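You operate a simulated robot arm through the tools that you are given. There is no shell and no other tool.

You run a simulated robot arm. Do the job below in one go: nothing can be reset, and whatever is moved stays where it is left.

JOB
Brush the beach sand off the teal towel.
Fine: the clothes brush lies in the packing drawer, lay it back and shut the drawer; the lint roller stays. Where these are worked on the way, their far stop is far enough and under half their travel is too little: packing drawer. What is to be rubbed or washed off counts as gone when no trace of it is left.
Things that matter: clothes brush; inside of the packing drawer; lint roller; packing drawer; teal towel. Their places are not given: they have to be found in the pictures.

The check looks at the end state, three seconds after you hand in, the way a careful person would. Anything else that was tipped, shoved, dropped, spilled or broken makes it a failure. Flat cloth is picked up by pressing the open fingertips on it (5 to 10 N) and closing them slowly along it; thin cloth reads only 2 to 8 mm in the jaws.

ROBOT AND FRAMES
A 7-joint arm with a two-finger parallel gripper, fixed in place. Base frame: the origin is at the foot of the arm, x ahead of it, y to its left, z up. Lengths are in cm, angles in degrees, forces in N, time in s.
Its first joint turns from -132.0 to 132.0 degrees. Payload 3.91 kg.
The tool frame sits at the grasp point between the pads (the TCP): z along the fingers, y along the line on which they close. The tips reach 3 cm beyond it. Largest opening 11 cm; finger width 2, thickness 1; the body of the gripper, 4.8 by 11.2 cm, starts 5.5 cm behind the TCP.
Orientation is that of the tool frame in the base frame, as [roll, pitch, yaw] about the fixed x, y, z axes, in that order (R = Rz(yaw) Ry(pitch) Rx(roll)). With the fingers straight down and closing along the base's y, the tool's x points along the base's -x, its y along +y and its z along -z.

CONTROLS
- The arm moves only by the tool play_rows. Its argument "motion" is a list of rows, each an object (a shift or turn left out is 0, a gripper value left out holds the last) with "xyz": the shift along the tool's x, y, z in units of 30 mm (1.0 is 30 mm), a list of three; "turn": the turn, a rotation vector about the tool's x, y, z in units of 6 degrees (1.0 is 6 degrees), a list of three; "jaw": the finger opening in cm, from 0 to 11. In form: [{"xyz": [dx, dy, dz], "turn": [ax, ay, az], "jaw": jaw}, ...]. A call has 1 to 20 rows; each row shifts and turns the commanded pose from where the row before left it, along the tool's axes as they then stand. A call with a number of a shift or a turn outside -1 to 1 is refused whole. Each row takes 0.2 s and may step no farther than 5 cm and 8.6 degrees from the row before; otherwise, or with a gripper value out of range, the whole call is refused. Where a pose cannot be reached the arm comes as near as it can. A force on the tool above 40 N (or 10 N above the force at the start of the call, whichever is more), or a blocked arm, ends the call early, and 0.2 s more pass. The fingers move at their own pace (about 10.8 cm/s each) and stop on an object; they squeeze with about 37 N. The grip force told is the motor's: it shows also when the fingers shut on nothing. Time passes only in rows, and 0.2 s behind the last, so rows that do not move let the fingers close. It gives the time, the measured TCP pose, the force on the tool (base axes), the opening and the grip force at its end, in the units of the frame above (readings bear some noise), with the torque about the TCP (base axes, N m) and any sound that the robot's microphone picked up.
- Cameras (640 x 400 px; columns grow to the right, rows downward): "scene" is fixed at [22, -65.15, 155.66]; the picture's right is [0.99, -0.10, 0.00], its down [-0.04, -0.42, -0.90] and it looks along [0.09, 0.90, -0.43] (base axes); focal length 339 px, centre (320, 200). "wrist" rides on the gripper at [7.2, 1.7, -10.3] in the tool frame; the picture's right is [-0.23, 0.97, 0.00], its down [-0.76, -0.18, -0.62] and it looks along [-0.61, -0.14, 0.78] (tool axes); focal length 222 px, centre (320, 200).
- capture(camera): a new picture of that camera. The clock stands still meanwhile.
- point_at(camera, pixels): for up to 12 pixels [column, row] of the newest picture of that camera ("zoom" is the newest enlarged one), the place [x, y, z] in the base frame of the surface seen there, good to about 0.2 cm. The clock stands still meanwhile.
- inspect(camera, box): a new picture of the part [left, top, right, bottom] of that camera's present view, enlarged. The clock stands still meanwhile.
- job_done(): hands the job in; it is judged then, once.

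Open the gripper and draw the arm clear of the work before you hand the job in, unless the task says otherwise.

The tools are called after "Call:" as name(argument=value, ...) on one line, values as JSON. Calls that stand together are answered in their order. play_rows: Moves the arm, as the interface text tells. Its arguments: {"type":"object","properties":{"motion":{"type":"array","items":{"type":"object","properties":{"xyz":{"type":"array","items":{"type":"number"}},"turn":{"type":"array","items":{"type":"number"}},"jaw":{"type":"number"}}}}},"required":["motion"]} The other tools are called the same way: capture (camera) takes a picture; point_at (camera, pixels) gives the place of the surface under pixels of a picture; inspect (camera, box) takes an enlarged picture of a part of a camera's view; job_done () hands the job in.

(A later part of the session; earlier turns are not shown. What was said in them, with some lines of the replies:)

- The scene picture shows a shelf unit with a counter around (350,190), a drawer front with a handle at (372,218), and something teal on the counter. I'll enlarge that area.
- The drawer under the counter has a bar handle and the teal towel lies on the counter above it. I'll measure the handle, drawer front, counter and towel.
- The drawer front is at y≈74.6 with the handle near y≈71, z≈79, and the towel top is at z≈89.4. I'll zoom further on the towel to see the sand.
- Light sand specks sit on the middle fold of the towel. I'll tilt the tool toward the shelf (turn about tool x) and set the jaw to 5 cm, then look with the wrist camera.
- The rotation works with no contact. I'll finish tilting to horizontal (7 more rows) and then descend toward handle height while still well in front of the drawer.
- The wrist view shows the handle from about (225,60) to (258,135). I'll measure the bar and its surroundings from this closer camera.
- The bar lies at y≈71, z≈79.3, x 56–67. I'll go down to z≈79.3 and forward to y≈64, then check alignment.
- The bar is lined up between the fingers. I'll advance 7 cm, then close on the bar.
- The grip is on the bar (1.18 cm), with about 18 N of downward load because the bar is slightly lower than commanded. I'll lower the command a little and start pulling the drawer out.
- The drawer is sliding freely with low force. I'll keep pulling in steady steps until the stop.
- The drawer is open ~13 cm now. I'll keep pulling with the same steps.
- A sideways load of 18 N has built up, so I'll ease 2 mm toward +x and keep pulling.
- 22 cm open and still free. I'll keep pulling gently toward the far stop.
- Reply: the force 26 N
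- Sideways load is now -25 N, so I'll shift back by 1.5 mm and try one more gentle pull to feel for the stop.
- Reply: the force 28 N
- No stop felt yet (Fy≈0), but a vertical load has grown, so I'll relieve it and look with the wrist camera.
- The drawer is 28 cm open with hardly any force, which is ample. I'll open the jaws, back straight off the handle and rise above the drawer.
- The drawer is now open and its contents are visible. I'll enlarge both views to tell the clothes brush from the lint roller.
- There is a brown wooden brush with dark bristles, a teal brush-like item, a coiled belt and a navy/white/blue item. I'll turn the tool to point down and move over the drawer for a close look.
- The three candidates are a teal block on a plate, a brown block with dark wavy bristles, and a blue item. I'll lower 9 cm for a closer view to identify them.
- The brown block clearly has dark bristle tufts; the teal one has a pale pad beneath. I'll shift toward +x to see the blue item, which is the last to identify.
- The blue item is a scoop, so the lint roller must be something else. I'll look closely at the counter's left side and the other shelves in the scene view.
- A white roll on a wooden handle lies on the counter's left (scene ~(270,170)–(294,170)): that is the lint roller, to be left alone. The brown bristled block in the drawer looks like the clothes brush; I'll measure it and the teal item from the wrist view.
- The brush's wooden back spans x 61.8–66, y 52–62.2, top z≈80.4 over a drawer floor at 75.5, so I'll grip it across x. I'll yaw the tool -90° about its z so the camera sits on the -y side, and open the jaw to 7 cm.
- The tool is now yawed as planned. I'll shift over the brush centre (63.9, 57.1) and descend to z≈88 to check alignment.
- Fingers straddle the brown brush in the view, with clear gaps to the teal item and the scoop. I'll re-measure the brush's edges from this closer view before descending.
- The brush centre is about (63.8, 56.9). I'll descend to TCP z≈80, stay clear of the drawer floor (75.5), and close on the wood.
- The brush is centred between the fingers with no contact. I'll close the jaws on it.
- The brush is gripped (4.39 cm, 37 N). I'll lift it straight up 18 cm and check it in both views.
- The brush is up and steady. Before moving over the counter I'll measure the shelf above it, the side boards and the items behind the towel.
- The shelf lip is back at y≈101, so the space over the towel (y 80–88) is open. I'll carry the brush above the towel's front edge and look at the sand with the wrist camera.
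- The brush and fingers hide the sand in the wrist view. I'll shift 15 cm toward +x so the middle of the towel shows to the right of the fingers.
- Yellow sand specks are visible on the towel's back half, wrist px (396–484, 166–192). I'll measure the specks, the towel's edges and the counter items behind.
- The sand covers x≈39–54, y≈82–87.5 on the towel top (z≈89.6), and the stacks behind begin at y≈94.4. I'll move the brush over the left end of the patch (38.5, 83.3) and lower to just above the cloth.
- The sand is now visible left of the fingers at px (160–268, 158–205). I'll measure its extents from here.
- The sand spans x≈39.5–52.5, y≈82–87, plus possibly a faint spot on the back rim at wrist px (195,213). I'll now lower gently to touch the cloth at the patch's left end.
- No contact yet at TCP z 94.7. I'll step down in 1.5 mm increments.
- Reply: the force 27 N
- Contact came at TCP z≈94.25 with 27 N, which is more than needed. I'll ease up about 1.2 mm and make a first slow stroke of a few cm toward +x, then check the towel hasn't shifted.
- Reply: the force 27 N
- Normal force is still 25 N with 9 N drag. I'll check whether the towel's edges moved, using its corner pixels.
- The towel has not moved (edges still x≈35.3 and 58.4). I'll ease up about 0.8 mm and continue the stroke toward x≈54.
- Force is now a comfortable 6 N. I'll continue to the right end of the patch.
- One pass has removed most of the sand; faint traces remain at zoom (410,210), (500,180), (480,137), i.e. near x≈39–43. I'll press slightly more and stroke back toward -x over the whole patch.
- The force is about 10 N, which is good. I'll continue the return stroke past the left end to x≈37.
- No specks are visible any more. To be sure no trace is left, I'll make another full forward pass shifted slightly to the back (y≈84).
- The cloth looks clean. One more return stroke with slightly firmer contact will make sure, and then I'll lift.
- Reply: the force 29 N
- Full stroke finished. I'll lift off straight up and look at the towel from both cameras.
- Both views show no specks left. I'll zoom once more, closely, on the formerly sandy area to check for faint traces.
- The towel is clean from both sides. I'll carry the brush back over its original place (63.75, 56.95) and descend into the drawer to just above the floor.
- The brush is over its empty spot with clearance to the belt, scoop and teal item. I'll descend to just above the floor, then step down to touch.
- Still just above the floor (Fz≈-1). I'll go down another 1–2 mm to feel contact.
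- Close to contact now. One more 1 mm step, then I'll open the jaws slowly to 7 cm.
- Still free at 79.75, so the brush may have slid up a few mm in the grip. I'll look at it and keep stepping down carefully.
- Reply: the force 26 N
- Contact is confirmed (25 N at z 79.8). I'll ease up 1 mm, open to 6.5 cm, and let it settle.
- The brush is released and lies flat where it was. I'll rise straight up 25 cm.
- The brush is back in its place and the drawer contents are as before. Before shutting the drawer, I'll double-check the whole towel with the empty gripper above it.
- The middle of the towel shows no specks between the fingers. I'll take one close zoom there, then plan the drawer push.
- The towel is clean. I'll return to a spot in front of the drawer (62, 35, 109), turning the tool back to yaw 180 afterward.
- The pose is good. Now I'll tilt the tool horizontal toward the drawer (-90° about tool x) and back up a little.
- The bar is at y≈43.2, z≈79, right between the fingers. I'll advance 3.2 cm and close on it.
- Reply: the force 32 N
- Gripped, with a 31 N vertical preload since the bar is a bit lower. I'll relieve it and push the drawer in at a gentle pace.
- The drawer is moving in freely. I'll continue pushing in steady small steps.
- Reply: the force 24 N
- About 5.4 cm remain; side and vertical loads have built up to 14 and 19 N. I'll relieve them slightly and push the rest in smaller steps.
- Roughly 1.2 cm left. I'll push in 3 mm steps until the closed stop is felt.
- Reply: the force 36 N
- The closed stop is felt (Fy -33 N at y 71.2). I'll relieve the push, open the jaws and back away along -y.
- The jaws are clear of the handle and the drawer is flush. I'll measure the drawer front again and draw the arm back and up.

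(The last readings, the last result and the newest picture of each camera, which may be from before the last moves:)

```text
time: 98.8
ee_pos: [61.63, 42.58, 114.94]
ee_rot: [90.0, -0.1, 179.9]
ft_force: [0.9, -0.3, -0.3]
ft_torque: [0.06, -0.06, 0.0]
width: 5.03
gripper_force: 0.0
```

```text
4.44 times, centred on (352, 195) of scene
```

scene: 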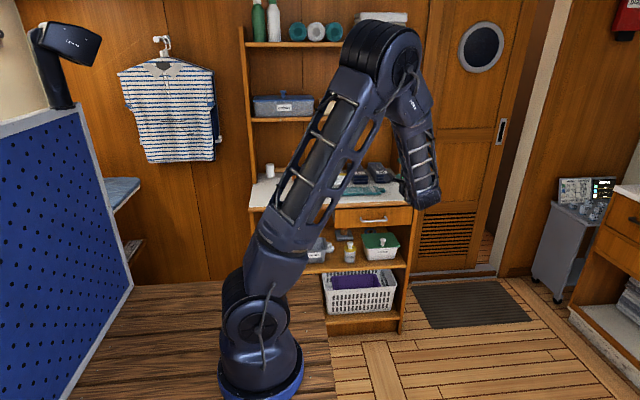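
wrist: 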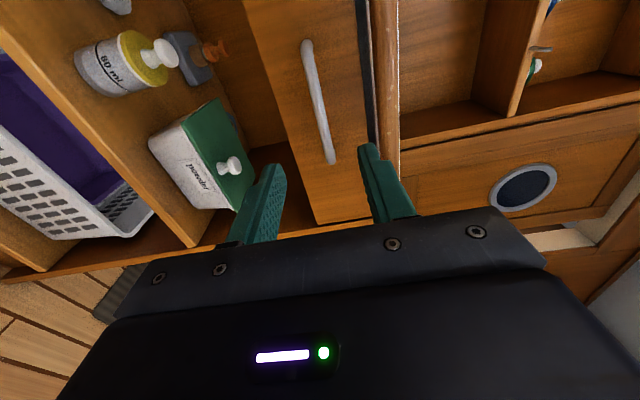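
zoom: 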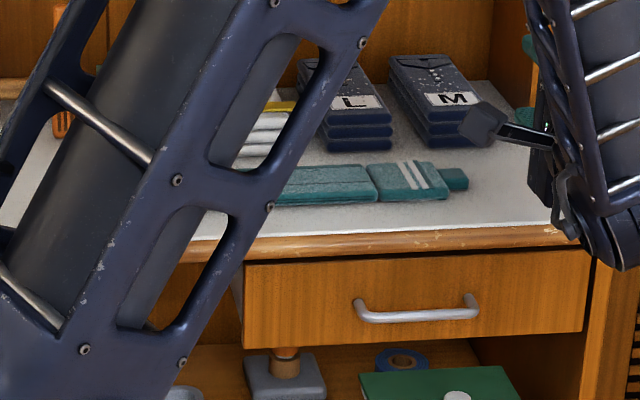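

The drawer front is back at y≈74.7, the same as at the start. I'll bring the arm back to its starting posture with jaws open, and take final unobstructed pictures.

Call:
play_rows(motion=[{"turn": [1, 0, 0], "jaw": 11}, {"turn": [1, 0, 0]}, {"turn": [1, 0, 0]}, {"turn": [1, 0, 0]}, {"turn": [1, 0, 0]}, {"turn": [1, 0, 0]}, {"turn": [1, 0, 0]}, {"turn": [1, 0, 0]}, {"turn": [1, 0, 0]}, {"turn": [1, 0, 0]}, {"turn": [1, 0, 0]}, {"turn": [1, 0, 0]}, {"turn": [1, 0, 0]}, {"turn": [1, 0, 0]}, {"turn": [1, 0, 0]}, {"xyz": [0.8, 0, 0]}, {"xyz": [0.8, 0, 0]}, {"xyz": [0.8, 0, 0]}])

Call:
capture(camera="scene")

Call:
inspect(camera="scene", box=[280, 150, 424, 240])

Call:
inspect(camera="scene", box=[310, 175, 374, 215])

```text
time: 102.6
ee_pos: [54.64, 42.68, 114.86]
ee_rot: [-180.0, 0.0, 179.9]
ft_force: [-0.2, -0.2, -0.1]
ft_torque: [0.0, -0.02, 0.01]
width: 10.97
gripper_force: 0.0
```

```text
taken
```

scene: 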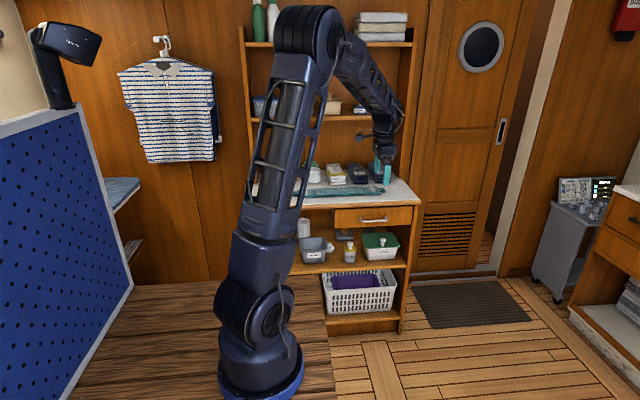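

```text
4.44 times, centred on (352, 195) of scene
```

zoom: 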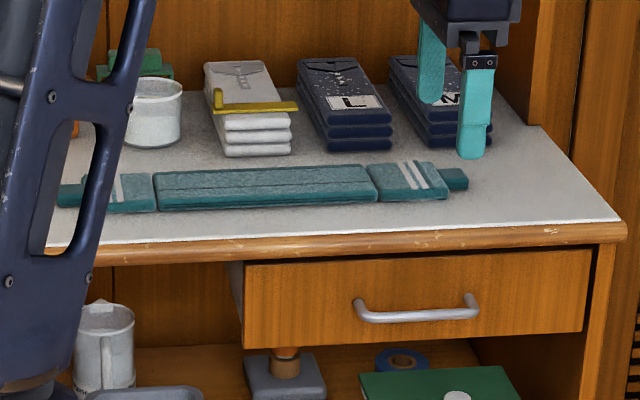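

```text
10.00 times, centred on (342, 195) of scene
```

zoom: 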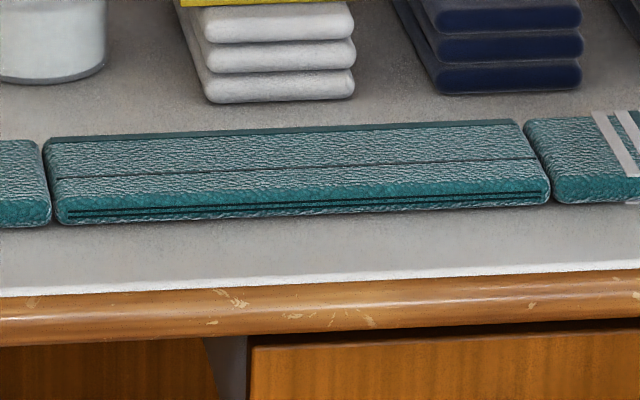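

The last pictures show the towel free of sand and still in its place, the drawer shut flush, and the other items on the counter unmoved. The brush is back in the drawer and the arm is clear with its jaws open, so I'm handing in the job.

Call:
job_done()

```text
The job is handed in.
```

The sand is off the teal towel: the final zoomed pictures from both cameras show no specks left, and the towel did not shift.

- **Clothes brush:** I took the brown wooden brush with dark bristles to be the clothes brush, since it was the only bristled item I saw in the drawer. It is back in the packing drawer where it was lying.
- **Packing drawer:** I pulled it out about 28 cm to reach the brush, then shut it until I felt the closed stop. The front measures at the same position as at the start.
- **Lint roller:** I took this to be the white roll on a wooden handle at the left of the counter, though it could also pass for a mallet. I did not touch it or anything else on the counter.

The arm is drawn clear with the jaws open, and the job is handed in.
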